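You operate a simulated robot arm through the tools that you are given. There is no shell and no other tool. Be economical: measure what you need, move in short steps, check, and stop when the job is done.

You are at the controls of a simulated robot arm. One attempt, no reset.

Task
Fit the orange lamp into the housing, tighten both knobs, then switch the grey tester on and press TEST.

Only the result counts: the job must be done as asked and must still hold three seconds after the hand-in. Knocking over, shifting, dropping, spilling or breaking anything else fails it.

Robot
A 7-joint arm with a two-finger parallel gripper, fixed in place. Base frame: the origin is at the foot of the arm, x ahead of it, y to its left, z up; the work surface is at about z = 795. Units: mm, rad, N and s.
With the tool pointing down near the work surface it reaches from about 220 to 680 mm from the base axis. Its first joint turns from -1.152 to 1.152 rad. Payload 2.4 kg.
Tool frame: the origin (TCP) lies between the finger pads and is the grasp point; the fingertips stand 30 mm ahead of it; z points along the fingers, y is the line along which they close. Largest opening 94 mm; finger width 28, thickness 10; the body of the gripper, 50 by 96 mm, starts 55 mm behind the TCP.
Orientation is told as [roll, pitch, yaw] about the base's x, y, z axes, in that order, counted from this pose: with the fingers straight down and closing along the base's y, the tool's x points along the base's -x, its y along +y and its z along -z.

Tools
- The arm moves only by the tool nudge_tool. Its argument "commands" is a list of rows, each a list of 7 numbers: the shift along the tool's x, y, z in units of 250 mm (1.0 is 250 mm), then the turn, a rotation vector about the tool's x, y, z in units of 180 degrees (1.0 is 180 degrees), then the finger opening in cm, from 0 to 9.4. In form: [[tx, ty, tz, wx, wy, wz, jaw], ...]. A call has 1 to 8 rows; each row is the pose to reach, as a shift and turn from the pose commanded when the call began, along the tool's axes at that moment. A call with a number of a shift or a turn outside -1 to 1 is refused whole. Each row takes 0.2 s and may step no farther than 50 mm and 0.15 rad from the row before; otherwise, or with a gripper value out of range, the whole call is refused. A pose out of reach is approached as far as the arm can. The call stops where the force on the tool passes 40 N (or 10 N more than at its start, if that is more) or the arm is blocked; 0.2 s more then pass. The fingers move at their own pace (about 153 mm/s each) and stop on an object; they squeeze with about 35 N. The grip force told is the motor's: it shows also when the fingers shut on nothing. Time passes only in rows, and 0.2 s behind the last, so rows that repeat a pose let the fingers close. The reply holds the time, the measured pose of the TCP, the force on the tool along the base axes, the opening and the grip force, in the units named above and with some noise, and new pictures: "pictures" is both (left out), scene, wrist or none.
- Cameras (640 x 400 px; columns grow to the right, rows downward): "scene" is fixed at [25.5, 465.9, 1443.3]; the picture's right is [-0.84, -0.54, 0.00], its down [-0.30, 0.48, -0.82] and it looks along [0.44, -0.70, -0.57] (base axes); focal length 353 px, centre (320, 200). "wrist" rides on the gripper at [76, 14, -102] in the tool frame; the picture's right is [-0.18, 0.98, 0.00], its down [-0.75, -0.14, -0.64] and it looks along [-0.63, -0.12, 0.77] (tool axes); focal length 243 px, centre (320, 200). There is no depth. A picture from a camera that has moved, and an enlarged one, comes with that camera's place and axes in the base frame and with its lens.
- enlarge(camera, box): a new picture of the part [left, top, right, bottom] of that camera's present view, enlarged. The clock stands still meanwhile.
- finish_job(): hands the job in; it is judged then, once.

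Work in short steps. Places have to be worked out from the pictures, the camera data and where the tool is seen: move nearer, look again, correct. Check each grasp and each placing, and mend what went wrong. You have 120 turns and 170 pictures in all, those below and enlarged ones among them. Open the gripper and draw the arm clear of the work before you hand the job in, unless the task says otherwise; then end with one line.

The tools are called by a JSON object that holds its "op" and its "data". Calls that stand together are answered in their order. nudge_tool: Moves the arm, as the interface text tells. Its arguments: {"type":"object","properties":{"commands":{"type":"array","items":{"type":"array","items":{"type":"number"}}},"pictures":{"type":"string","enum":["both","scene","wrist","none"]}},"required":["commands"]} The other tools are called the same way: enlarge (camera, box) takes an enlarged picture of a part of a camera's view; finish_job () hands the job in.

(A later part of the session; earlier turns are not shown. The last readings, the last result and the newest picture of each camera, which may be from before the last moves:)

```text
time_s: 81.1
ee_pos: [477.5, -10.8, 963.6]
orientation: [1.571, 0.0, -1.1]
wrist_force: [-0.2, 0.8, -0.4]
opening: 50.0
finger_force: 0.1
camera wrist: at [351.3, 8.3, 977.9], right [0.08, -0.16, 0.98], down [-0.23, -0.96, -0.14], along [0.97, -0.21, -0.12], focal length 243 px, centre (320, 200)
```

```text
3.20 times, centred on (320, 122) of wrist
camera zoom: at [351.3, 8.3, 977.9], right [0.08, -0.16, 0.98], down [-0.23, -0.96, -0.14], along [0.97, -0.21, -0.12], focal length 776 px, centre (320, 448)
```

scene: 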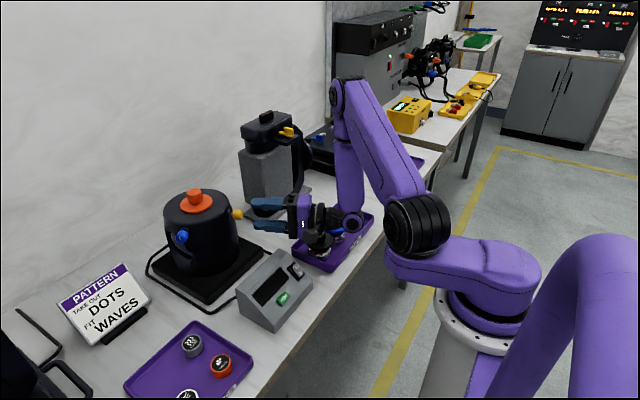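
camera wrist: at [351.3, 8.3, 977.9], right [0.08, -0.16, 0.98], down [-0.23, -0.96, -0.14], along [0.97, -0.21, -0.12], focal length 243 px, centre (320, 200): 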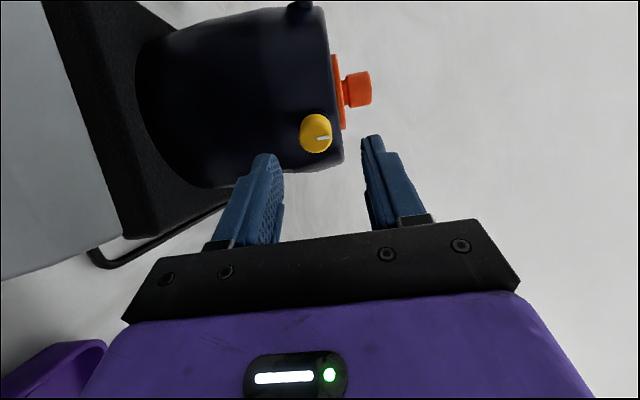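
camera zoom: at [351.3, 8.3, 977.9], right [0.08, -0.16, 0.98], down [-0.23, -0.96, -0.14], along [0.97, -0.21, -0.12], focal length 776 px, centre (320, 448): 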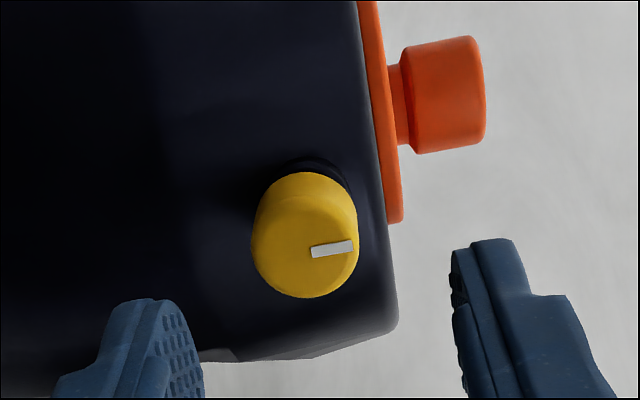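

Yellow knob is well in line, with its mark up. I'll align and advance along the axis.

{"op": "nudge_tool", "data": {"commands": [[0.006, -0.008, 0.0, 0, 0, 0, 5], [0.006, -0.008, 0.08, 0, 0, 0, 5], [0.006, -0.008, 0.165, 0, 0, 0, 5], [0.006, -0.008, 0.165, 0, 0, 0, 5]], "pictures": "none"}}

{"op": "enlarge", "data": {"camera": "wrist", "box": [200, 60, 440, 210]}}

```text
time_s: 82.1
ee_pos: [512.6, 6.4, 962.6]
orientation: [1.573, 0.001, -1.099]
wrist_force: [-0.4, -0.1, 0.4]
opening: 50.0
finger_force: 0.0
```

```text
2.67 times, centred on (320, 135) of wrist
camera zoom: at [386.9, 26.7, 977.1], right [0.08, -0.17, 0.98], down [-0.23, -0.96, -0.14], along [0.97, -0.21, -0.12], focal length 647 px, centre (320, 373)
```

zoom: 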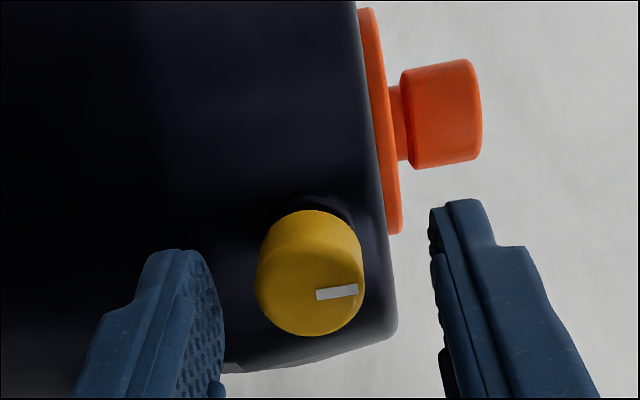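

Good. Rotate back ~40° around the knob, then grip.

{"op": "nudge_tool", "data": {"commands": [[0, -0.008, 0, 0, 0, -0.045, 5], [0, -0.008, 0, 0, 0, -0.09, 5], [0, -0.008, 0, 0, 0, -0.135, 5], [0, -0.008, 0, 0, 0, -0.18, 5], [0, -0.008, 0, 0, 0, -0.22, 5], [0, -0.008, 0, 0, 0, -0.22, 5]], "pictures": "none"}}

{"op": "enlarge", "data": {"camera": "wrist", "box": [200, 60, 440, 210]}}

```text
time_s: 83.5
ee_pos: [511.5, 7.6, 962.5]
orientation: [1.575, -0.694, -1.1]
wrist_force: [0.5, -0.4, 0.7]
opening: 49.9
finger_force: 0.0
```

```text
2.67 times, centred on (320, 135) of wrist
camera zoom: at [389.9, 19.8, 924.3], right [-0.22, 0.43, 0.87], down [-0.27, -0.89, 0.37], along [0.94, -0.15, 0.31], focal length 647 px, centre (320, 373)
```

zoom: 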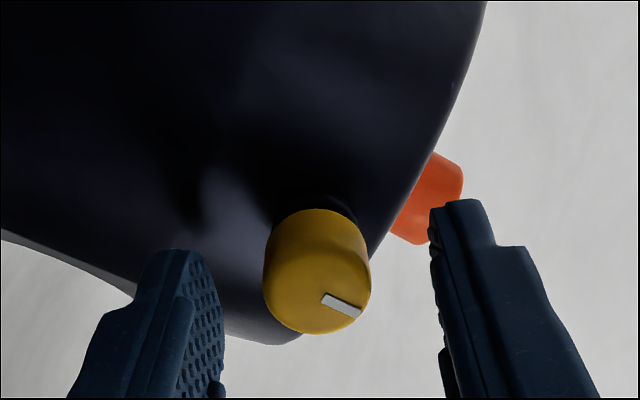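

Centred. Close and turn clockwise.

{"op": "nudge_tool", "data": {"commands": [[0, 0, 0.004, 0, 0, 0, 1], [0, 0, 0.004, 0, 0, 0, 1], [0, 0, 0.004, 0, 0, 0, 1], [0, 0, 0.004, 0, 0, 0.045, 1], [0, 0, 0.004, 0, 0, 0.09, 1], [0, 0, 0.004, 0, 0, 0.135, 1], [0, 0, 0.004, 0, 0, 0.18, 1], [0, 0, 0.006, 0, 0, 0.225, 1]], "pictures": "none"}}

{"op": "nudge_tool", "data": {"commands": [[0, 0, 0, 0, 0, 0.045, 1], [0, 0, 0, 0, 0, 0.09, 1], [0, 0, 0.002, 0, 0, 0.135, 1], [0, 0, 0.002, 0, 0, 0.18, 1], [0, 0, 0.004, 0, 0, 0.225, 1], [0, 0, 0.004, 0, 0, 0.27, 1]], "pictures": "scene"}}

{"op": "enlarge", "data": {"camera": "wrist", "box": [200, 60, 440, 210]}}

```text
time_s: 85.3
ee_pos: [513.3, 6.6, 961.1]
orientation: [1.569, 0.018, -1.1]
wrist_force: [0.2, -10.7, -18.7]
opening: 22.1
finger_force: 44.7
```

```text
time_s: 86.7
ee_pos: [512.8, 9.5, 960.2]
orientation: [1.565, 0.869, -1.103]
wrist_force: [2.6, -8.3, -26.9]
opening: 22.5
finger_force: 44.6
```

scene: 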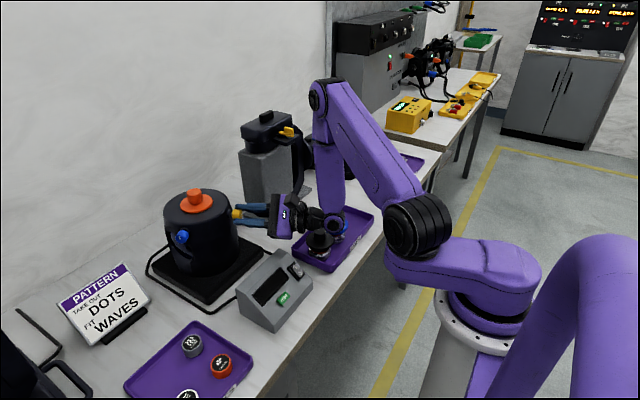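

```text
2.67 times, centred on (320, 135) of wrist
camera zoom: at [405.3, -5.3, 1028.5], right [0.4, -0.77, 0.49], down [-0.4, -0.63, -0.66], along [0.82, 0.07, -0.56], focal length 647 px, centre (320, 373)
```

zoom: 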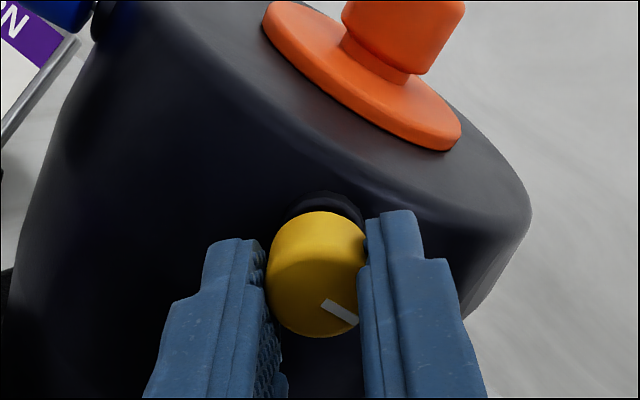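

No slip (about 90° so far). Downward reaction suggests I'm ~3 mm high; correct and continue turning.

{"op": "nudge_tool", "data": {"commands": [[-0.011, -0.005, 0, 0, 0, 0.0, 1], [-0.011, -0.005, 0, 0, 0, 0.045, 1], [-0.011, -0.005, 0.002, 0, 0, 0.09, 1], [-0.011, -0.005, 0.002, 0, 0, 0.135, 1], [-0.011, -0.005, 0.002, 0, 0, 0.18, 1], [-0.011, -0.005, 0.004, 0, 0, 0.225, 1], [-0.011, -0.005, 0.004, 0, 0, 0.27, 1]], "pictures": "none"}}

{"op": "enlarge", "data": {"camera": "wrist", "box": [200, 60, 440, 210]}}

```text
time_s: 88.3
ee_pos: [514.0, 9.8, 960.0]
orientation: [-1.607, 1.426, 2.009]
wrist_force: [-17.0, 6.3, 12.4]
opening: 22.8
finger_force: 45.3
```

```text
2.67 times, centred on (320, 135) of wrist
camera zoom: at [434.8, -61.4, 1033.1], right [0.44, -0.84, -0.32], down [-0.68, -0.07, -0.73], along [0.59, 0.54, -0.6], focal length 647 px, centre (320, 373)
```

zoom: 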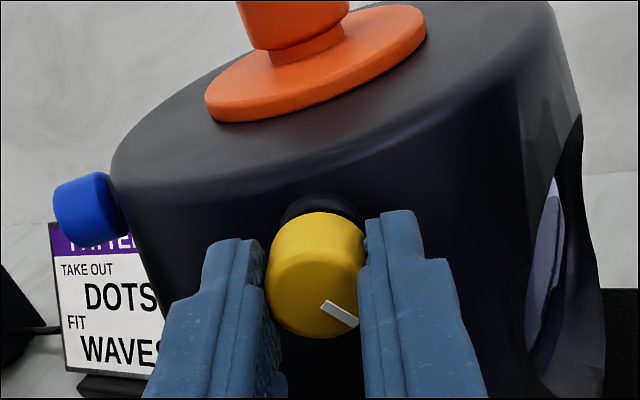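

About 138° turned. Release, rotate back and regrip.

{"op": "nudge_tool", "data": {"commands": [[0, 0, 0, 0, 0, 0, 4.5], [0, 0, 0, 0, 0, 0, 4.5], [0, 0, 0, 0, 0, -0.047, 4.5], [0, 0, 0, 0, 0, -0.094, 4.5], [0, 0, 0, 0, 0, -0.141, 4.5], [0, 0, 0, 0, 0, -0.188, 4.5], [0, 0, 0, 0, 0, -0.235, 4.5], [0, 0, 0, 0, 0, -0.282, 4.5]], "pictures": "none"}}

{"op": "nudge_tool", "data": {"commands": [[0, 0, 0, 0, 0, -0.047, 4.5], [0, 0, 0, 0, 0, -0.094, 4.5], [0, 0, 0, 0, 0, -0.141, 4.5], [0, 0, 0, 0, 0, -0.188, 4.5], [0, 0, 0, 0, 0, -0.235, 4.5], [0, 0, 0, 0, 0, -0.282, 4.5], [0, 0, 0, 0, 0, -0.329, 4.5], [0, 0, 0, 0, 0, -0.376, 4.5]], "pictures": "none"}}

{"op": "nudge_tool", "data": {"commands": [[0, 0, 0, 0, 0, -0.047, 4.5], [0, 0, 0, 0, 0, -0.094, 4.5], [0, 0, 0, 0, 0, -0.11, 4.5], [0, 0, 0, 0, 0, -0.11, 4.5]], "pictures": "none"}}

{"op": "enlarge", "data": {"camera": "wrist", "box": [200, 60, 440, 210]}}

```text
time_s: 90.1
ee_pos: [516.0, 9.2, 959.5]
orientation: [1.574, 0.823, -1.096]
wrist_force: [-0.7, 0.0, 0.1]
opening: 44.7
finger_force: 0.0
```

```text
time_s: 91.9
ee_pos: [516.0, 9.8, 959.2]
orientation: [1.572, -0.358, -1.1]
wrist_force: [1.0, -0.4, 0.4]
opening: 44.9
finger_force: 0.0
```

```text
time_s: 92.9
ee_pos: [515.5, 8.1, 958.3]
orientation: [1.572, -0.702, -1.099]
wrist_force: [-0.2, -0.2, 0.2]
opening: 44.7
finger_force: 0.1
```

```text
2.67 times, centred on (320, 135) of wrist
camera zoom: at [393.9, 20.0, 920.5], right [-0.23, 0.44, 0.87], down [-0.27, -0.89, 0.38], along [0.94, -0.15, 0.32], focal length 647 px, centre (320, 373)
```

zoom: 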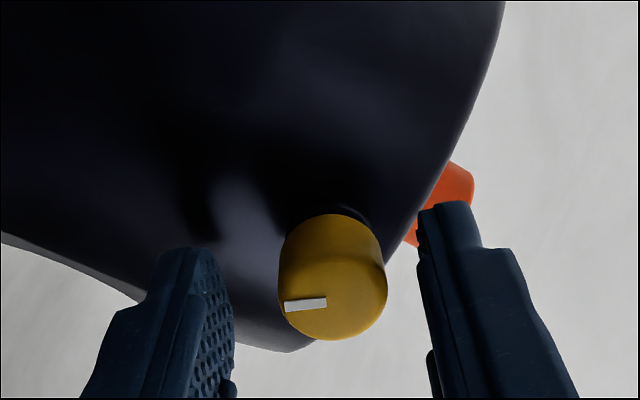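

Turned as expected. Knob offset ~2 mm in tool y; correct, grip and turn again.

{"op": "nudge_tool", "data": {"commands": [[0, 0.008, 0, 0, 0, 0, 4.5], [0, 0.008, 0.002, 0, 0, 0, 1], [0, 0.008, 0.002, 0, 0, 0, 1], [0, 0.008, 0.002, 0, 0, 0, 1], [0, 0.008, 0.002, 0, 0, 0.045, 1], [0, 0.008, 0.002, 0, 0, 0.09, 1], [0, 0.008, 0.004, 0, 0, 0.135, 1], [0, 0.008, 0.004, 0, 0, 0.18, 1]], "pictures": "none"}}

{"op": "nudge_tool", "data": {"commands": [[0, 0, 0, 0, 0, 0.045, 1], [0, 0, 0, 0, 0, 0.09, 1], [0, 0, 0.002, 0, 0, 0.135, 1], [0, 0, 0.002, 0, 0, 0.18, 1], [0, 0, 0.004, 0, 0, 0.225, 1], [0, 0, 0.004, 0, 0, 0.27, 1]], "pictures": "none"}}

{"op": "nudge_tool", "data": {"commands": [[0, 0, 0, 0, 0, 0.045, 1], [0, 0, 0, 0, 0, 0.09, 1], [0, 0, 0.002, 0, 0, 0.135, 1], [0, 0, 0.002, 0, 0, 0.18, 1], [0, 0, 0.002, 0, 0, 0.225, 1], [0, 0, 0.002, 0, 0, 0.27, 1], [0, 0, 0.002, 0, 0, 0.315, 1]], "pictures": "none"}}

{"op": "enlarge", "data": {"camera": "wrist", "box": [200, 60, 440, 210]}}

```text
time_s: 94.7
ee_pos: [514.6, 9.4, 960.9]
orientation: [1.575, -0.134, -1.101]
wrist_force: [-4.1, -3.8, -0.5]
opening: 22.3
finger_force: 45.2
```

```text
time_s: 96.1
ee_pos: [516.2, 10.0, 961.1]
orientation: [1.57, 0.718, -1.098]
wrist_force: [-6.4, -5.1, -7.2]
opening: 22.6
finger_force: 44.9
```

```text
time_s: 97.7
ee_pos: [516.8, 11.2, 961.7]
orientation: [-1.581, 1.434, 2.032]
wrist_force: [-11.3, -2.0, -4.5]
opening: 22.6
finger_force: 45.2
```

```text
2.67 times, centred on (320, 135) of wrist
camera zoom: at [437.0, -59.2, 1034.4], right [0.43, -0.84, -0.32], down [-0.68, -0.08, -0.73], along [0.59, 0.53, -0.61], focal length 647 px, centre (320, 373)
```

zoom: 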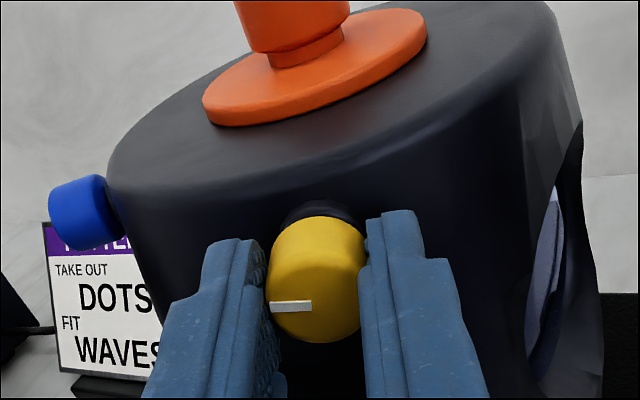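

No slip; about 276° total. One more cycle.

{"op": "nudge_tool", "data": {"commands": [[0, 0, 0, 0, 0, 0, 4.5], [0, 0, 0, 0, 0, 0, 4.5], [0, 0, 0, 0, 0, -0.047, 4.5], [0, 0, 0, 0, 0, -0.094, 4.5], [0, 0, 0, 0, 0, -0.141, 4.5], [0, 0, 0, 0, 0, -0.188, 4.5], [0, 0, 0, 0, 0, -0.235, 4.5], [0, 0, 0, 0, 0, -0.282, 4.5]], "pictures": "none"}}

{"op": "nudge_tool", "data": {"commands": [[0, 0, 0, 0, 0, -0.047, 4.5], [0, 0, 0, 0, 0, -0.094, 4.5], [0, 0, 0, 0, 0, -0.141, 4.5], [0, 0, 0, 0, 0, -0.188, 4.5], [0, 0, 0, 0, 0, -0.235, 4.5], [0, 0, 0, 0, 0, -0.282, 4.5], [0, 0, 0, 0, 0, -0.329, 4.5], [0, 0, 0, 0, 0, -0.376, 4.5]], "pictures": "none"}}

{"op": "nudge_tool", "data": {"commands": [[0, 0, 0, 0, 0, -0.047, 4.5], [0, 0, 0, 0, 0, -0.094, 4.5], [0, 0, 0, 0, 0, -0.11, 4.5], [0, 0, 0, 0, 0, -0.11, 4.5]], "pictures": "none"}}

{"op": "enlarge", "data": {"camera": "wrist", "box": [200, 60, 440, 210]}}

```text
time_s: 99.5
ee_pos: [516.1, 10.7, 962.0]
orientation: [1.576, 0.813, -1.098]
wrist_force: [-0.2, -0.6, 0.2]
opening: 45.2
finger_force: 0.1
```

```text
time_s: 101.3
ee_pos: [515.5, 12.0, 961.0]
orientation: [1.573, -0.366, -1.1]
wrist_force: [0.4, 0.6, 0.5]
opening: 45.0
finger_force: 0.1
```

```text
time_s: 102.3
ee_pos: [516.7, 10.8, 960.6]
orientation: [1.573, -0.711, -1.1]
wrist_force: [0.1, -0.4, -0.5]
opening: 44.8
finger_force: 0.0
```

```text
2.67 times, centred on (320, 135) of wrist
camera zoom: at [395.5, 22.4, 922.3], right [-0.23, 0.45, 0.86], down [-0.27, -0.88, 0.38], along [0.93, -0.15, 0.32], focal length 647 px, centre (320, 373)
```

zoom: 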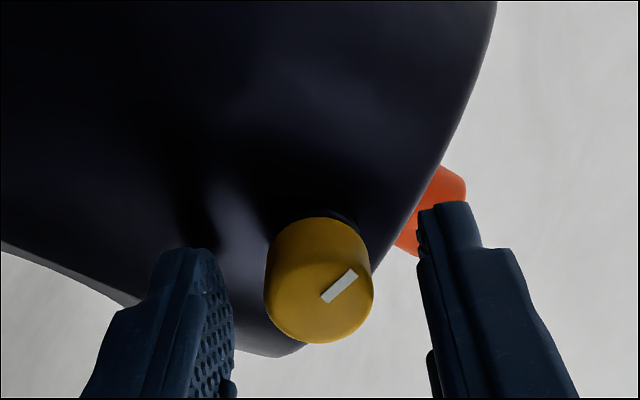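

Mark needs about 80° more to complete a turn. Grip and turn until it stops.

{"op": "nudge_tool", "data": {"commands": [[0, 0, 0.002, 0, 0, 0, 1], [0, 0, 0.002, 0, 0, 0, 1], [0, 0, 0.002, 0, 0, 0, 1], [0, 0, 0.002, 0, 0, 0.045, 1], [0, 0, 0.002, 0, 0, 0.09, 1], [0, 0, 0.004, 0, 0, 0.135, 1], [0, 0, 0.004, 0, 0, 0.18, 1], [0, 0, 0.004, 0, 0, 0.225, 1]], "pictures": "none"}}

{"op": "nudge_tool", "data": {"commands": [[0, 0, 0, 0, 0, 0.045, 1], [0, 0, 0, 0, 0, 0.09, 1], [0, 0, 0.002, 0, 0, 0.135, 1], [0, 0, 0.002, 0, 0, 0.18, 1], [0, 0, 0.002, 0, 0, 0.225, 1], [0, 0, 0.002, 0, 0, 0.27, 1]], "pictures": "none"}}

{"op": "nudge_tool", "data": {"commands": [[0, 0, 0, 0, 0, 0.045, 1], [0, 0, 0, 0, 0, 0.09, 1], [0, 0, 0, 0, 0, 0.135, 1], [0, 0, 0, 0, 0, 0.18, 1], [0, 0, 0, 0, 0, 0.225, 1]], "pictures": "none"}}

{"op": "enlarge", "data": {"camera": "wrist", "box": [200, 60, 440, 210]}}

```text
time_s: 104.1
ee_pos: [518.1, 11.6, 960.7]
orientation: [1.572, -0.001, -1.1]
wrist_force: [-1.0, -2.7, -2.3]
opening: 22.3
finger_force: 45.2
```

```text
time_s: 105.5
ee_pos: [518.7, 12.3, 960.1]
orientation: [1.576, 0.848, -1.092]
wrist_force: [-3.3, 0.1, -1.8]
opening: 22.6
finger_force: 45.5
```

```text
time_s: 106.7
ee_pos: [518.8, 11.5, 961.2]
orientation: [1.674, 1.554, -0.996]
wrist_force: [-2.5, 1.1, -0.6]
opening: 23.0
finger_force: 45.0
```

```text
2.67 times, centred on (320, 135) of wrist
camera zoom: at [433.2, -48.3, 1037.3], right [0.45, -0.88, -0.17], down [-0.63, -0.18, -0.76], along [0.63, 0.45, -0.63], focal length 647 px, centre (320, 373)
```

zoom: 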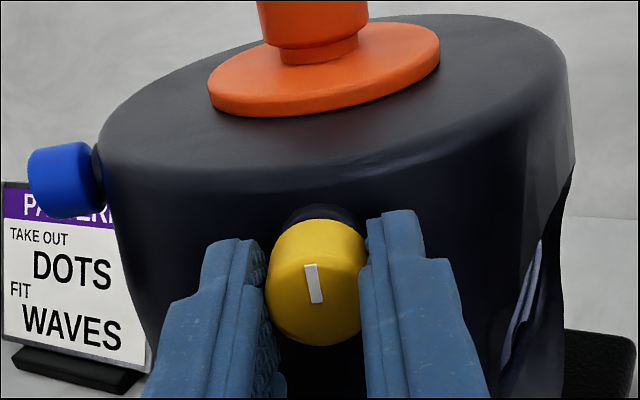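

Yellow also reached its stop (mark up, fingers slipped). Release, back off and rise.

{"op": "nudge_tool", "data": {"commands": [[0, 0, 0, 0, 0, 0, 5], [0, 0, 0, 0, 0, 0, 5], [0, 0, -0.08, 0, 0, 0, 5], [0, 0, -0.16, 0, 0, 0, 5], [0.14, 0, -0.16, 0, 0, 0, 5], [0.3, 0, -0.16, 0, 0, 0, 5], [0.46, 0, -0.16, 0, 0, 0, 5], [0.62, 0, -0.16, 0, 0, 0, 5]]}}

{"op": "enlarge", "data": {"camera": "scene", "box": [140, 170, 300, 270]}}

{"op": "enlarge", "data": {"camera": "scene", "box": [220, 240, 330, 340]}}

```text
time_s: 108.5
ee_pos: [479.2, -1.5, 1116.3]
orientation: [1.655, 1.555, -1.013]
wrist_force: [0.3, 0.1, 0.2]
opening: 49.9
finger_force: 0.1
camera wrist: at [394.9, -62.2, 1192.8], right [0.45, -0.88, -0.17], down [-0.63, -0.18, -0.76], along [0.63, 0.44, -0.63], focal length 243 px, centre (320, 200)
```

scene: 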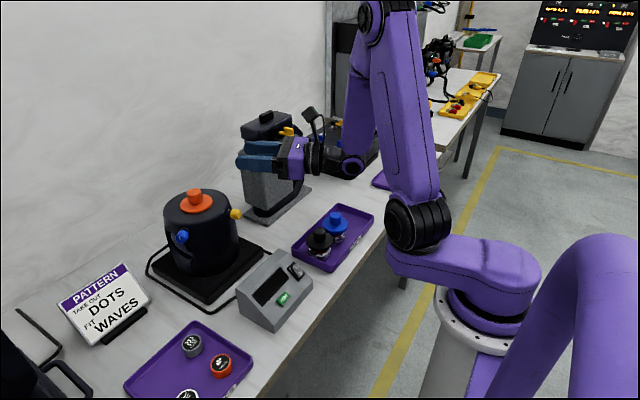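
wrist: 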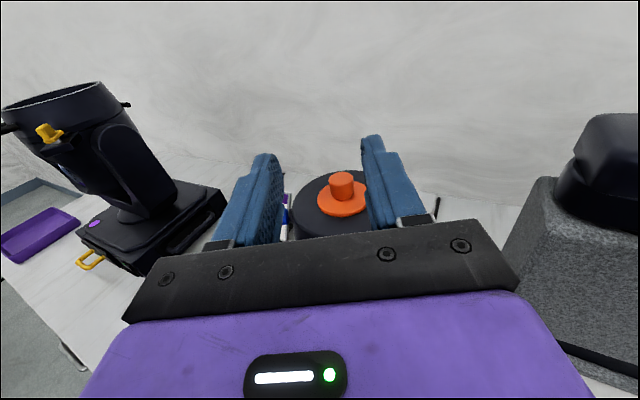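

```text
4.00 times, centred on (220, 220) of scene
camera zoom: at [25.6, 465.9, 1443.3], right [-0.84, -0.54, 0.0], down [-0.3, 0.48, -0.82], along [0.44, -0.7, -0.57], focal length 1412 px, centre (720, 120)
```

zoom: 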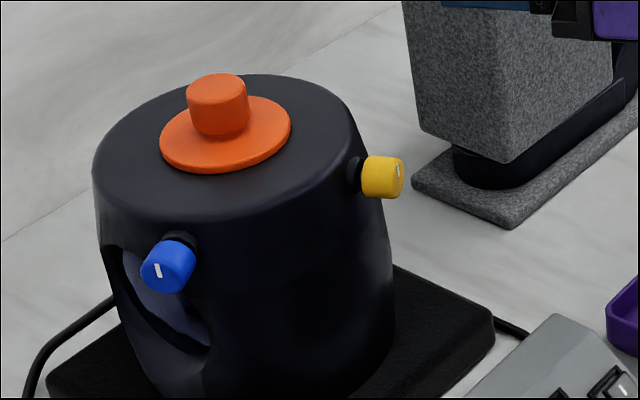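

```text
4.00 times, centred on (275, 290) of scene
camera zoom: at [25.6, 465.9, 1443.3], right [-0.84, -0.54, 0.0], down [-0.3, 0.48, -0.82], along [0.44, -0.7, -0.57], focal length 1412 px, centre (500, -160)
```

zoom: 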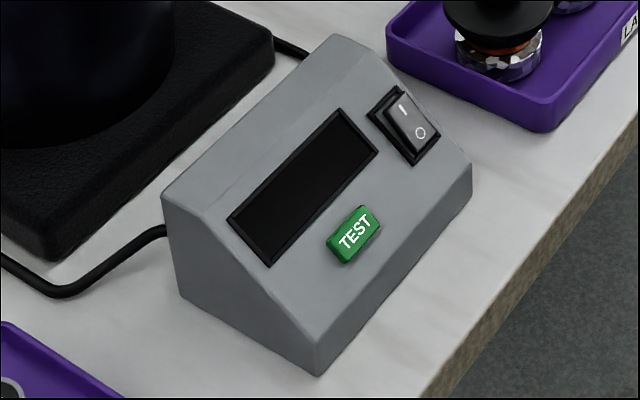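

Both knobs are seated, marks upright. Now I roll the tool back to normal before going to the tester.

{"op": "nudge_tool", "data": {"commands": [[0, 0, 0.04, 0, 0, -0.047, 5], [0, 0, 0.08, 0, 0, -0.094, 5], [0, 0, 0.08, 0, 0, -0.141, 5], [0, 0, 0.08, 0, 0, -0.188, 5], [0, 0, 0.08, 0, 0, -0.235, 5], [0, 0, 0.08, 0, 0, -0.282, 5], [0, 0, 0.08, 0, 0, -0.329, 5], [0, 0, 0.08, 0, 0, -0.376, 5]], "pictures": "none"}}

{"op": "nudge_tool", "data": {"commands": [[0, 0, 0, 0, 0, -0.047, 5], [0, 0, 0, 0, 0, -0.094, 5], [0, 0, 0, 0, 0, -0.141, 5], [0, 0, 0, 0, 0, -0.188, 5], [0, 0, 0, 0, 0, -0.235, 5], [0, 0, 0, 0, 0, -0.282, 5], [0, 0, 0, 0, 0, -0.329, 5], [0, 0, 0, 0, 0, -0.376, 5]], "pictures": "none"}}

```text
time_s: 110.3
ee_pos: [499.7, 5.8, 1116.2]
orientation: [1.573, 0.369, -1.098]
wrist_force: [0.3, -0.8, -0.5]
opening: 50.1
finger_force: 0.1
```

```text
time_s: 112.1
ee_pos: [499.7, 5.3, 1116.6]
orientation: [1.571, -0.812, -1.1]
wrist_force: [-0.3, 0.4, 0.4]
opening: 50.1
finger_force: 0.0
```

Finish the roll, then pitch down to vertical.

{"op": "nudge_tool", "data": {"commands": [[0, 0, 0, 0, 0, -0.045, 5], [0, 0, 0, 0, 0, -0.09, 5], [0, 0, 0, 0, 0, -0.135, 5], [0, 0, 0, 0, 0, -0.18, 5], [0, 0, 0, 0, 0, -0.22, 5], [0, 0, 0, 0, 0, -0.2417, 5]], "pictures": "none"}}

{"op": "nudge_tool", "data": {"commands": [[0, 0, 0, 0, 0.046, 0, 5], [0, 0, 0, 0, 0.092, 0, 5], [0, 0, 0, 0, 0.138, 0, 5], [0, 0, 0, 0, 0.184, 0, 5], [0, 0, 0, 0, 0.23, 0, 5], [0, 0, 0, 0, 0.276, 0, 5], [0, 0, 0, 0, 0.322, 0, 5], [0, 0, 0, 0, 0.368, 0, 5]], "pictures": "none"}}

{"op": "nudge_tool", "data": {"commands": [[0, 0, 0, 0, 0.046, 0, 5], [0, 0, 0, 0, 0.092, 0, 5], [0, 0, 0, 0, 0.132, 0, 5], [0, 0, 0, 0, 0.132, 0, 0]], "pictures": "scene"}}

```text
time_s: 113.5
ee_pos: [498.9, 5.4, 1116.2]
orientation: [-2.517, -1.57, 2.991]
wrist_force: [0.1, -0.1, -0.3]
opening: 49.9
finger_force: 0.0
```

```text
time_s: 115.3
ee_pos: [499.8, 5.1, 1117.1]
orientation: [-0.001, -0.416, 0.472]
wrist_force: [0.3, 0.0, -0.2]
opening: 49.9
finger_force: 0.1
```

```text
time_s: 116.3
ee_pos: [500.6, 3.2, 1114.9]
orientation: [-0.001, 0.0, 0.47]
wrist_force: [0.3, -0.1, 0.2]
opening: 0.0
finger_force: 33.1
```

scene: 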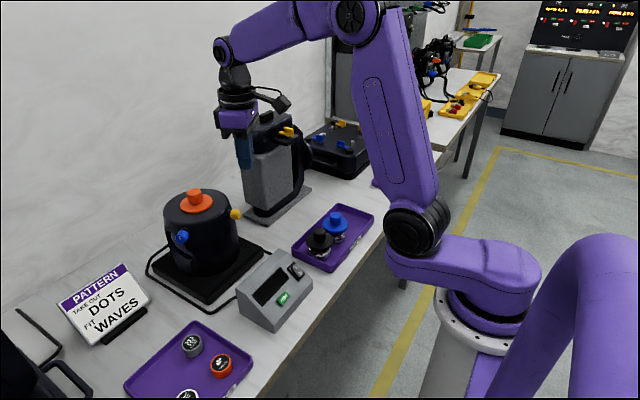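

Vertical again with fingers closed. Move over the tester for a close look.

{"op": "nudge_tool", "data": {"commands": [[0.07, 0.11, 0.02, 0, 0, 0, 0], [0.15, 0.22, 0.08, 0, 0, 0, 0], [0.23, 0.33, 0.15, 0, 0, 0, 0], [0.31, 0.44, 0.22, 0, 0, 0, 0], [0.377, 0.537, 0.3, 0, 0, 0, 0]], "pictures": "wrist"}}

{"op": "enlarge", "data": {"camera": "wrist", "box": [200, 0, 440, 150]}}

```text
time_s: 117.5
ee_pos: [354.9, 81.5, 1041.3]
orientation: [0.002, -0.003, 0.472]
wrist_force: [0.0, 0.5, -0.2]
opening: 0.1
finger_force: 32.7
camera wrist: at [280.0, 58.0, 1143.7], right [-0.28, 0.96, 0.0], down [0.73, 0.22, 0.64], along [0.62, 0.18, -0.77], focal length 243 px, centre (320, 200)
```

wrist: 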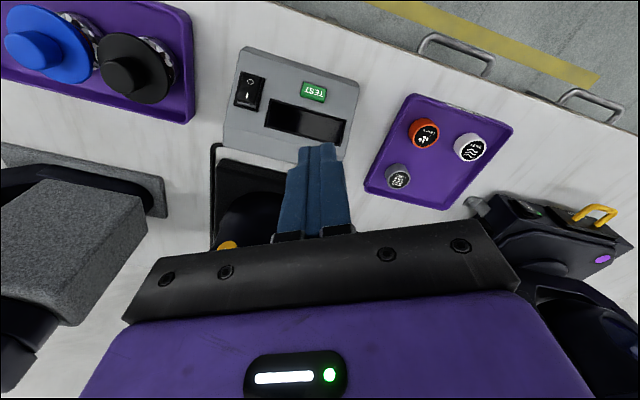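

```text
2.67 times, centred on (320, 75) of wrist
camera zoom: at [280.0, 58.0, 1143.7], right [-0.28, 0.96, 0.0], down [0.73, 0.22, 0.64], along [0.62, 0.18, -0.77], focal length 647 px, centre (320, 533)
```

zoom: 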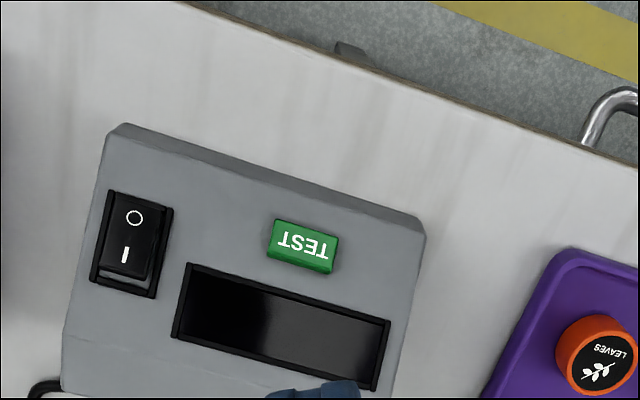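

TEST ≈(367,76,833); rocker "I" end ≈(385,4,858); panel slopes up toward +x. I'll zero the yaw, then tilt the tool 30° forward to press near normal to the panel.

{"op": "nudge_tool", "data": {"commands": [[0, 0, 0, 0, 0, 0.045, 0], [0, 0, 0, 0, 0, 0.09, 0], [0, 0, 0, 0, 0, 0.135, 0], [0, 0, 0, 0, 0, 0.15, 0]], "pictures": "none"}}

{"op": "nudge_tool", "data": {"commands": [[0.0, -0.08, 0.05, 0, -0.045, 0, 0], [0.01, -0.16, 0.1, 0, -0.09, 0, 0], [0.016, -0.24, 0.2, 0, -0.135, 0, 0], [0.016, -0.308, 0.3, 0, -0.167, 0, 0], [0.016, -0.308, 0.4, 0, -0.167, 0, 0]]}}

{"op": "enlarge", "data": {"camera": "wrist", "box": [220, 40, 420, 165]}}

{"op": "enlarge", "data": {"camera": "scene", "box": [220, 220, 340, 320]}}

```text
time_s: 118.5
ee_pos: [354.4, 82.7, 1040.5]
orientation: [0.001, -0.002, -0.002]
wrist_force: [0.3, 0.4, -0.2]
opening: 0.0
finger_force: 32.7
```

```text
time_s: 119.7
ee_pos: [336.5, 37.5, 932.3]
orientation: [0.253, -0.407, -0.226]
wrist_force: [0.5, -2.9, 0.4]
opening: 0.1
finger_force: 33.5
out of reach, approached as far as the arm can: row 2, 3, 4
camera wrist: at [226.2, 48.8, 997.5], right [0.28, 0.91, 0.3], down [0.38, -0.39, 0.84], along [0.88, -0.12, -0.46], focal length 243 px, centre (320, 200)
```

scene: 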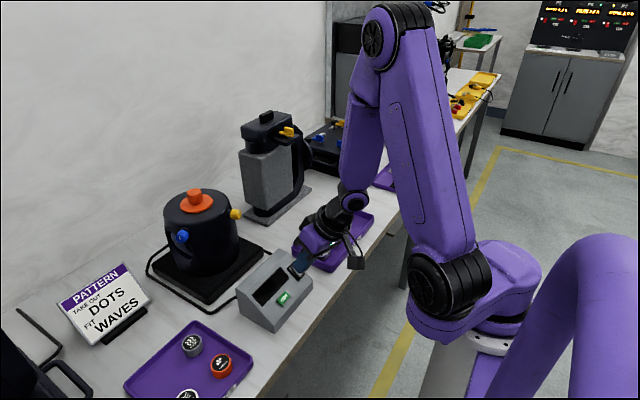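
wrist: 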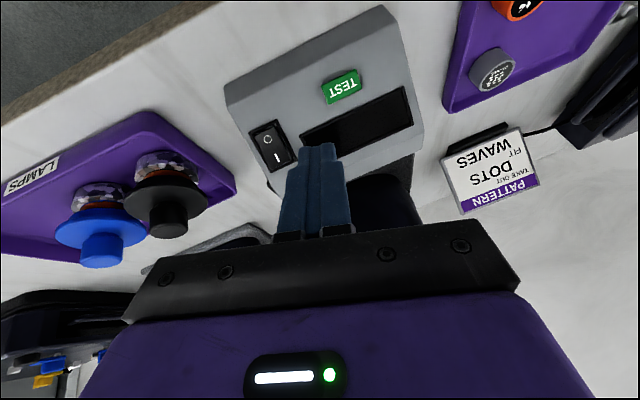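

```text
3.20 times, centred on (320, 102) of wrist
camera zoom: at [226.2, 48.8, 997.5], right [0.28, 0.91, 0.3], down [0.38, -0.39, 0.84], along [0.88, -0.12, -0.46], focal length 776 px, centre (320, 512)
```

zoom: 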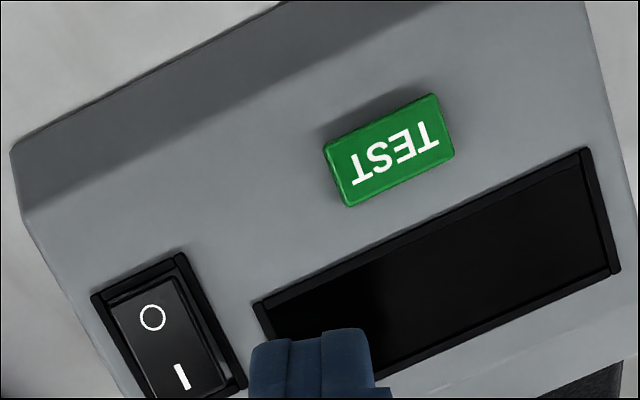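

```text
4.00 times, centred on (280, 270) of scene
camera zoom: at [25.5, 466.1, 1443.2], right [-0.84, -0.54, 0.0], down [-0.3, 0.48, -0.82], along [0.44, -0.7, -0.57], focal length 1412 px, centre (480, -80)
```

zoom: 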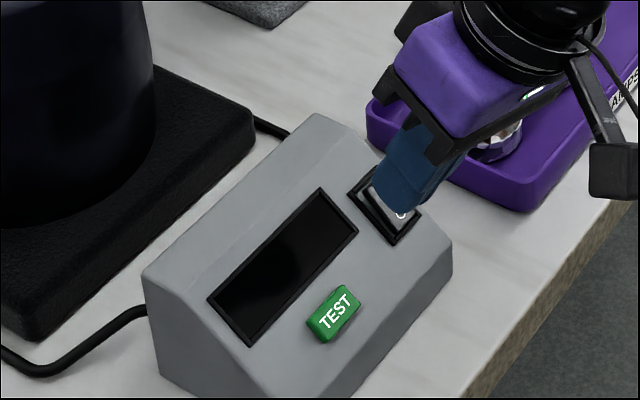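

The tilt hit the reach limit and skewed the pose close to the tester. I'll rise straight up and restore a vertical tool.

{"op": "nudge_tool", "data": {"commands": [[-0.079, 0.046, -0.178, 0, 0, 0, 0], [-0.158, 0.092, -0.357, 0, 0, 0, 0], [-0.158, 0.092, -0.357, 0.0161, 0.0343, -0.0135, 0], [-0.158, 0.092, -0.357, 0.0322, 0.0686, -0.027, 0], [-0.158, 0.092, -0.357, 0.0484, 0.103, -0.0406, 0], [-0.158, 0.092, -0.357, 0.0645, 0.1372, -0.0541, 0]]}}

{"op": "enlarge", "data": {"camera": "scene", "box": [220, 220, 340, 320]}}

```text
refused: row 2 steps farther than a row can; nothing moved
```

```text
4.00 times, centred on (280, 270) of scene
camera zoom: at [25.5, 466.1, 1443.2], right [-0.84, -0.54, 0.0], down [-0.3, 0.48, -0.82], along [0.44, -0.7, -0.57], focal length 1412 px, centre (480, -80)
```

zoom: 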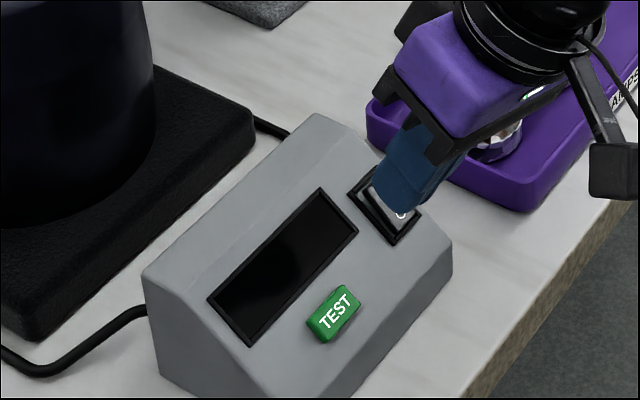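

Resend with smaller steps.

{"op": "nudge_tool", "data": {"commands": [[-0.053, 0.031, -0.119, 0, 0, 0, 0], [-0.106, 0.061, -0.238, 0, 0, 0, 0], [-0.158, 0.092, -0.357, 0, 0, 0, 0], [-0.158, 0.092, -0.357, 0.0161, 0.0343, -0.0135, 0], [-0.158, 0.092, -0.357, 0.0322, 0.0686, -0.027, 0], [-0.158, 0.092, -0.357, 0.0484, 0.103, -0.0406, 0], [-0.158, 0.092, -0.357, 0.0645, 0.1372, -0.0541, 0]], "pictures": "scene"}}

```text
time_s: 121.3
ee_pos: [339.7, 27.3, 1037.9]
orientation: [-0.241, -0.078, 0.12]
wrist_force: [-0.6, 0.0, -0.1]
opening: 0.0
finger_force: 33.1
```

scene: 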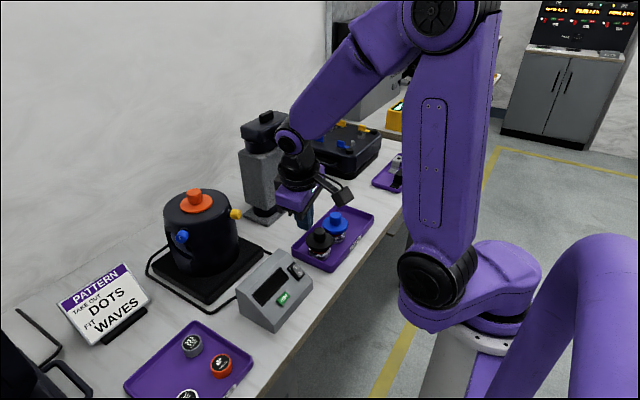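

The earlier pose had simply not settled; the commanded 30° tilt was reachable at low height. I'll restore vertical here first.

{"op": "nudge_tool", "data": {"commands": [[0, 0, 0, -0.025, 0.0097, 0.0117, 0], [0, 0, 0, -0.05, 0.0195, 0.0233, 0], [0, 0, 0, -0.075, 0.0292, 0.035, 0], [0, 0, 0, -0.075, 0.0292, 0.035, 0]], "pictures": "none"}}

```text
time_s: 122.3
ee_pos: [338.9, 27.6, 1038.9]
orientation: [-0.001, 0.0, 0.002]
wrist_force: [0.1, 0.4, 0.6]
opening: 0.0
finger_force: 32.9
```

Go down vertically to z≈950 in front of the rocker, then tilt slowly.

{"op": "nudge_tool", "data": {"commands": [[-0.01, -0.05, 0.1, 0, 0, 0, 0], [-0.02, -0.08, 0.22, 0, 0, 0, 0], [-0.024, -0.092, 0.356, 0, 0, 0, 0], [-0.024, -0.092, 0.356, 0, -0.035, 0, 0], [-0.024, -0.092, 0.356, 0, -0.07, 0, 0], [-0.024, -0.092, 0.356, 0, -0.105, 0, 0], [-0.024, -0.092, 0.356, 0, -0.14, 0, 0], [-0.024, -0.092, 0.356, 0, -0.14, 0, 0]], "pictures": "wrist"}}

{"op": "enlarge", "data": {"camera": "wrist", "box": [220, 60, 420, 185]}}

{"op": "enlarge", "data": {"camera": "scene", "box": [220, 220, 340, 320]}}

```text
time_s: 124.1
ee_pos: [346.2, 8.6, 947.8]
orientation: [0.016, -0.418, -0.002]
wrist_force: [-0.5, 0.1, -0.4]
opening: 0.2
finger_force: 33.3
out of reach, approached as far as the arm can: row 6, 7, 8
camera wrist: at [235.0, 19.4, 1011.1], right [0.16, 0.98, 0.09], down [0.43, -0.15, 0.89], along [0.89, -0.11, -0.45], focal length 243 px, centre (320, 200)
```

wrist: 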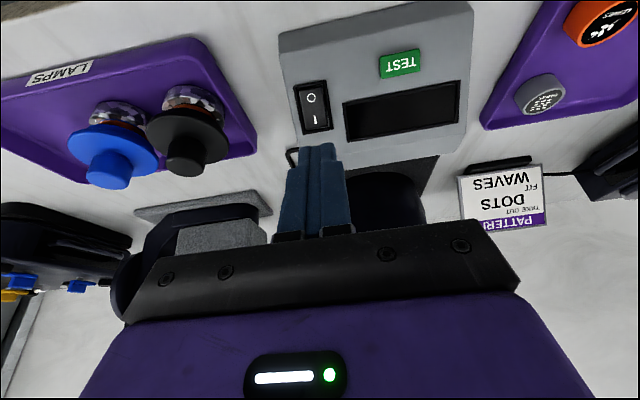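

```text
3.20 times, centred on (320, 122) of wrist
camera zoom: at [235.0, 19.4, 1011.1], right [0.16, 0.98, 0.09], down [0.43, -0.15, 0.89], along [0.89, -0.11, -0.45], focal length 776 px, centre (320, 448)
```

zoom: 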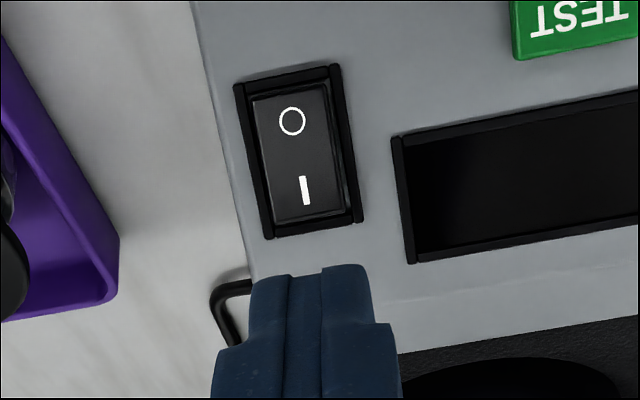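

```text
4.00 times, centred on (280, 270) of scene
camera zoom: at [25.5, 465.9, 1443.3], right [-0.84, -0.54, 0.0], down [-0.3, 0.48, -0.82], along [0.44, -0.7, -0.57], focal length 1412 px, centre (480, -80)
```

zoom: 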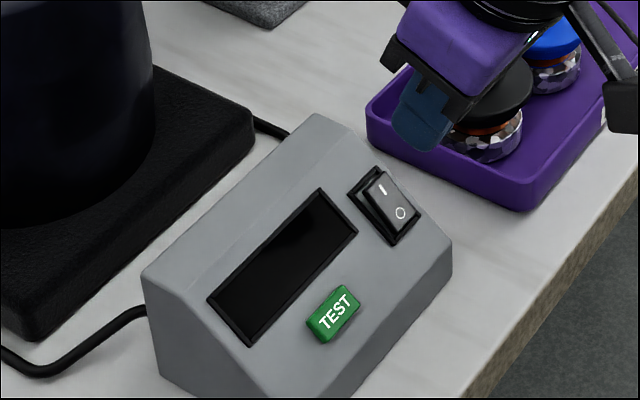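

Tilt of 24° achieved. Rocker's "I" end lies straight ahead along the tool axis about 70 mm. Advance most of the way and check.

{"op": "nudge_tool", "data": {"commands": [[0, -0.022, 0.06, 0, 0, 0, 0], [0, -0.022, 0.12, 0, 0, 0, 0], [0, -0.022, 0.17, 0, 0, 0, 0], [0, -0.022, 0.2, 0, 0, 0, 0], [0, -0.022, 0.2, 0, 0, 0, 0]], "pictures": "none"}}

{"op": "enlarge", "data": {"camera": "wrist", "box": [220, 60, 420, 185]}}

{"op": "enlarge", "data": {"camera": "scene", "box": [260, 230, 340, 290]}}

```text
time_s: 125.3
ee_pos: [367.8, 3.1, 902.3]
orientation: [0.001, -0.44, 0.003]
wrist_force: [0.6, 0.8, 0.0]
opening: 0.0
finger_force: 33.1
```

```text
3.20 times, centred on (320, 122) of wrist
camera zoom: at [255.5, 15.4, 963.0], right [0.16, 0.98, 0.08], down [0.41, -0.14, 0.9], along [0.9, -0.12, -0.42], focal length 776 px, centre (320, 448)
```

zoom: 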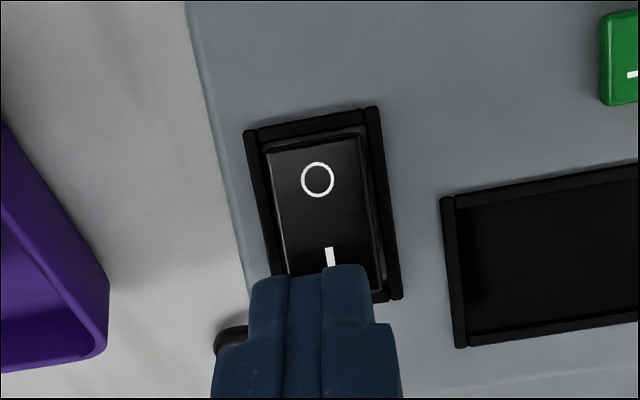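

```text
6.67 times, centred on (300, 260) of scene
camera zoom: at [25.6, 465.9, 1443.3], right [-0.84, -0.54, 0.0], down [-0.3, 0.48, -0.82], along [0.44, -0.7, -0.57], focal length 2353 px, centre (453, -200)
```

zoom: 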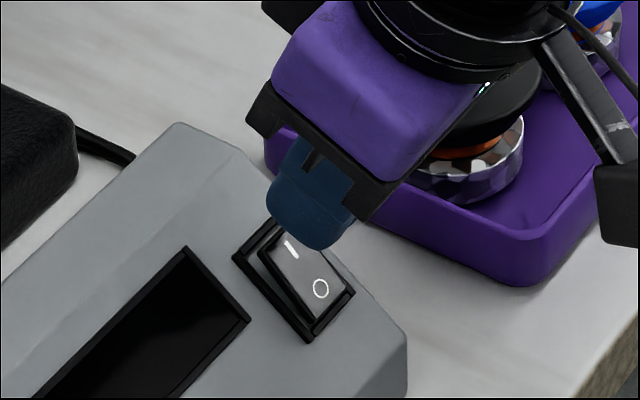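

Alignment with the "I" end looks right. Press: advance in small steps.

{"op": "nudge_tool", "data": {"commands": [[0, 0.007, 0.02, 0, 0, 0, 0], [0, 0.007, 0.036, 0, 0, 0, 0], [0, 0.007, 0.05, 0, 0, 0, 0], [0, 0.007, 0.062, 0, 0, 0, 0], [0, 0.007, 0.074, 0, 0, 0, 0]], "pictures": "none"}}

{"op": "enlarge", "data": {"camera": "scene", "box": [260, 230, 340, 290]}}

```text
time_s: 126.5
ee_pos: [374.3, 4.7, 887.0]
orientation: [-0.001, -0.442, 0.001]
wrist_force: [-12.6, 1.0, 24.4]
opening: 0.0
finger_force: 32.8
```

```text
6.67 times, centred on (300, 260) of scene
camera zoom: at [24.9, 465.9, 1443.3], right [-0.84, -0.54, 0.0], down [-0.3, 0.48, -0.83], along [0.44, -0.7, -0.56], focal length 2353 px, centre (453, -200)
```

zoom: 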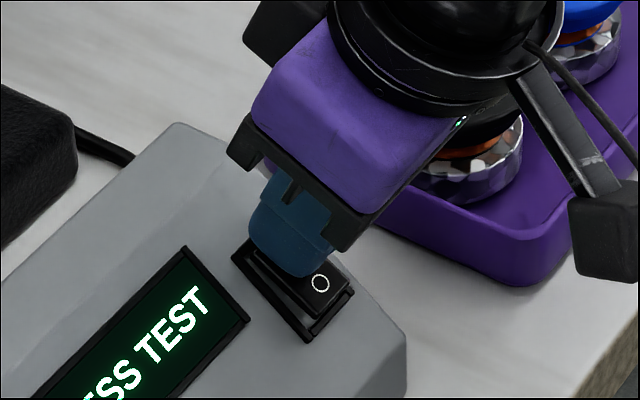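

The display lights up "PRESS TEST". Back off and move in front of the TEST button.

{"op": "nudge_tool", "data": {"commands": [[0, 0, -0.08, 0, 0, 0, 0], [0, 0, -0.14, 0, 0, 0, 0], [0, 0.12, -0.14, 0, 0, 0, 0], [0, 0.24, -0.14, 0, 0, 0, 0], [0, 0.285, -0.14, 0, 0, 0, 0], [0.06, 0.285, -0.1, 0, 0, 0, 0], [0.119, 0.285, -0.04, 0, 0, 0, 0], [0.119, 0.285, -0.04, 0, 0, 0, 0]], "pictures": "wrist"}}

{"op": "enlarge", "data": {"camera": "wrist", "box": [220, 60, 420, 185]}}

{"op": "enlarge", "data": {"camera": "scene", "box": [220, 230, 340, 320]}}

```text
time_s: 128.3
ee_pos: [362.4, 62.5, 918.1]
orientation: [0.009, -0.436, -0.002]
wrist_force: [0.0, 1.5, 0.6]
opening: 0.0
finger_force: 33.0
out of reach, approached as far as the arm can: row 5, 6, 7, 8
camera wrist: at [250.0, 74.9, 978.7], right [0.16, 0.98, 0.09], down [0.41, -0.15, 0.9], along [0.9, -0.11, -0.43], focal length 243 px, centre (320, 200)
```

wrist: 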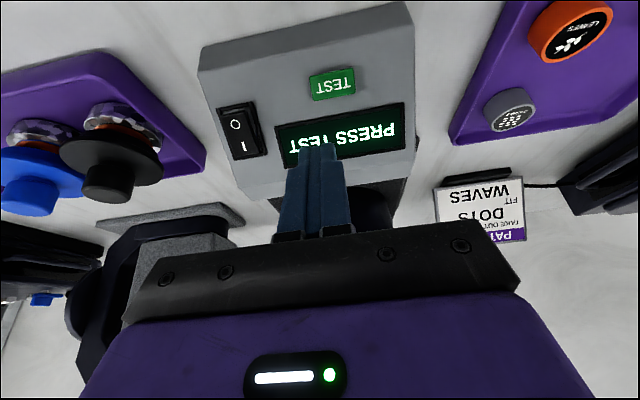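

```text
3.20 times, centred on (320, 122) of wrist
camera zoom: at [250.0, 74.9, 978.7], right [0.16, 0.98, 0.09], down [0.41, -0.15, 0.9], along [0.9, -0.11, -0.43], focal length 776 px, centre (320, 448)
```

zoom: 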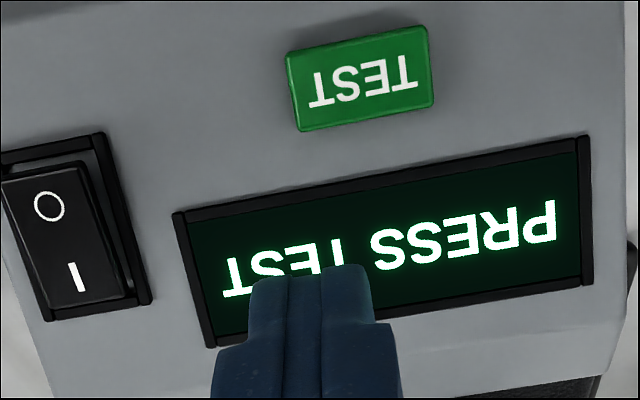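

```text
4.44 times, centred on (280, 275) of scene
camera zoom: at [25.5, 465.9, 1443.3], right [-0.84, -0.54, 0.0], down [-0.3, 0.48, -0.82], along [0.44, -0.7, -0.57], focal length 1568 px, centre (498, -133)
```

zoom: 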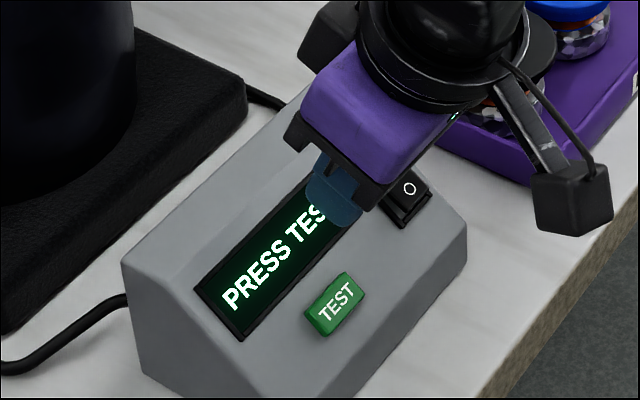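

Tilted pose isn't reachable here; I'll go vertical and press TEST from above.

{"op": "nudge_tool", "data": {"commands": [[0, 0, 0, 0, 0.035, 0, 0], [0, 0, 0, 0, 0.07, 0, 0], [0, 0, 0, 0, 0.105, 0, 0], [0, 0, 0, 0, 0.139, 0, 0], [0, 0, 0, 0, 0.139, 0, 0]], "pictures": "none"}}

```text
time_s: 129.5
ee_pos: [347.2, 55.8, 911.4]
orientation: [-0.023, -0.046, 0.003]
wrist_force: [0.7, -0.7, -0.3]
opening: 0.0
finger_force: 33.3
out of reach, approached as far as the arm can: row 4, 5
```

Almost vertical but near some limit. I'll rise 80 mm and let the pose settle.

{"op": "nudge_tool", "data": {"commands": [[-0.02, 0.02, -0.15, 0, 0, 0, 0], [-0.04, 0.04, -0.3, 0, 0, 0, 0], [-0.04, 0.08, -0.3, -0.007, 0.0145, 0, 0], [-0.04, 0.08, -0.3, -0.007, 0.0145, 0, 0]], "pictures": "scene"}}

```text
time_s: 130.5
ee_pos: [320.3, 40.2, 925.0]
orientation: [-0.059, 0.021, 0.012]
wrist_force: [-0.1, 0.3, 0.2]
opening: 0.3
finger_force: 33.2
out of reach, approached as far as the arm can: row 1, 2, 3, 4
```

scene: 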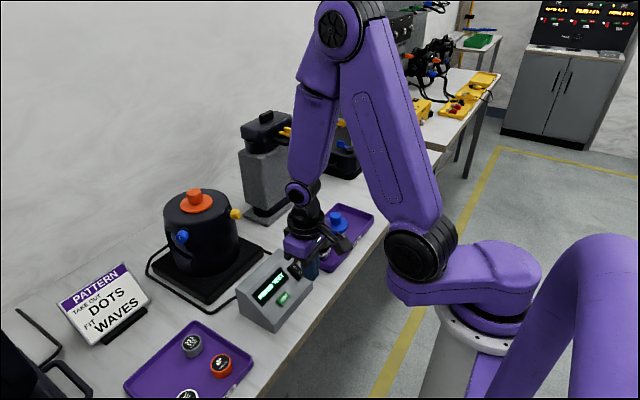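

A joint is at its limit in this configuration. I'll move toward a pose that worked earlier, (345, 5, 1000).

{"op": "nudge_tool", "data": {"commands": [[-0.03, -0.05, -0.06, 0, 0, 0, 0], [-0.06, -0.1, -0.12, 0, 0, 0, 0], [-0.08, -0.16, -0.2, 0, 0, 0, 0], [-0.1, -0.16, -0.3, 0, 0, 0, 0], [-0.1, -0.16, -0.3, 0, 0, 0, 0]], "pictures": "none"}}

```text
time_s: 131.7
ee_pos: [337.8, 3.0, 965.1]
orientation: [-0.111, 0.009, 0.014]
wrist_force: [-0.1, -0.4, 0.0]
opening: 0.1
finger_force: 32.6
out of reach, approached as far as the arm can: row 1, 2, 3, 4, 5
```

Moving further outward and up to unfold the arm.

{"op": "nudge_tool", "data": {"commands": [[-0.08, -0.02, -0.085, 0, 0, 0, 0], [-0.16, -0.04, -0.17, 0, 0, 0, 0], [-0.24, -0.06, -0.255, 0, 0, 0, 0], [-0.32, -0.08, -0.34, -0.035, -0.003, 0.004, 0], [-0.4, -0.08, -0.42, -0.035, -0.003, 0.004, 0], [-0.4, -0.08, -0.42, -0.035, -0.003, 0.004, 0]], "pictures": "scene"}}

```text
time_s: 133.1
ee_pos: [412.0, -18.8, 988.8]
orientation: [-0.152, -0.034, 0.013]
wrist_force: [0.2, 0.0, 0.0]
opening: 0.5
finger_force: 33.3
out of reach, approached as far as the arm can: row 1, 2, 3, 4, 5, 6
```

scene: 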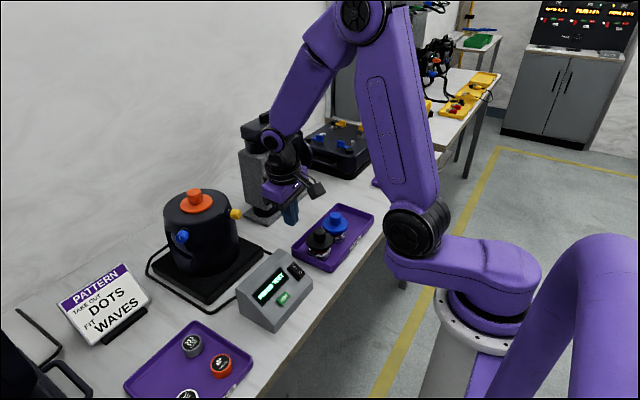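

A wrist joint seems stuck at a limit. Test: yaw the tool back by +0.47 (as it was when things were reachable).

{"op": "nudge_tool", "data": {"commands": [[0, 0, 0, 0, 0, -0.04, 0], [0, 0, 0, 0, 0, -0.08, 0], [0, 0, 0, 0, 0, -0.12, 0], [0, 0, 0, 0, 0, -0.15, 0], [0, 0, 0, 0, 0, -0.15, 0]], "pictures": "none"}}

```text
time_s: 134.3
ee_pos: [402.6, -7.4, 979.3]
orientation: [-0.17, 0.036, 0.471]
wrist_force: [0.2, -0.4, 1.1]
opening: 0.0
finger_force: 33.2
out of reach, approached as far as the arm can: row 3, 4, 5
```

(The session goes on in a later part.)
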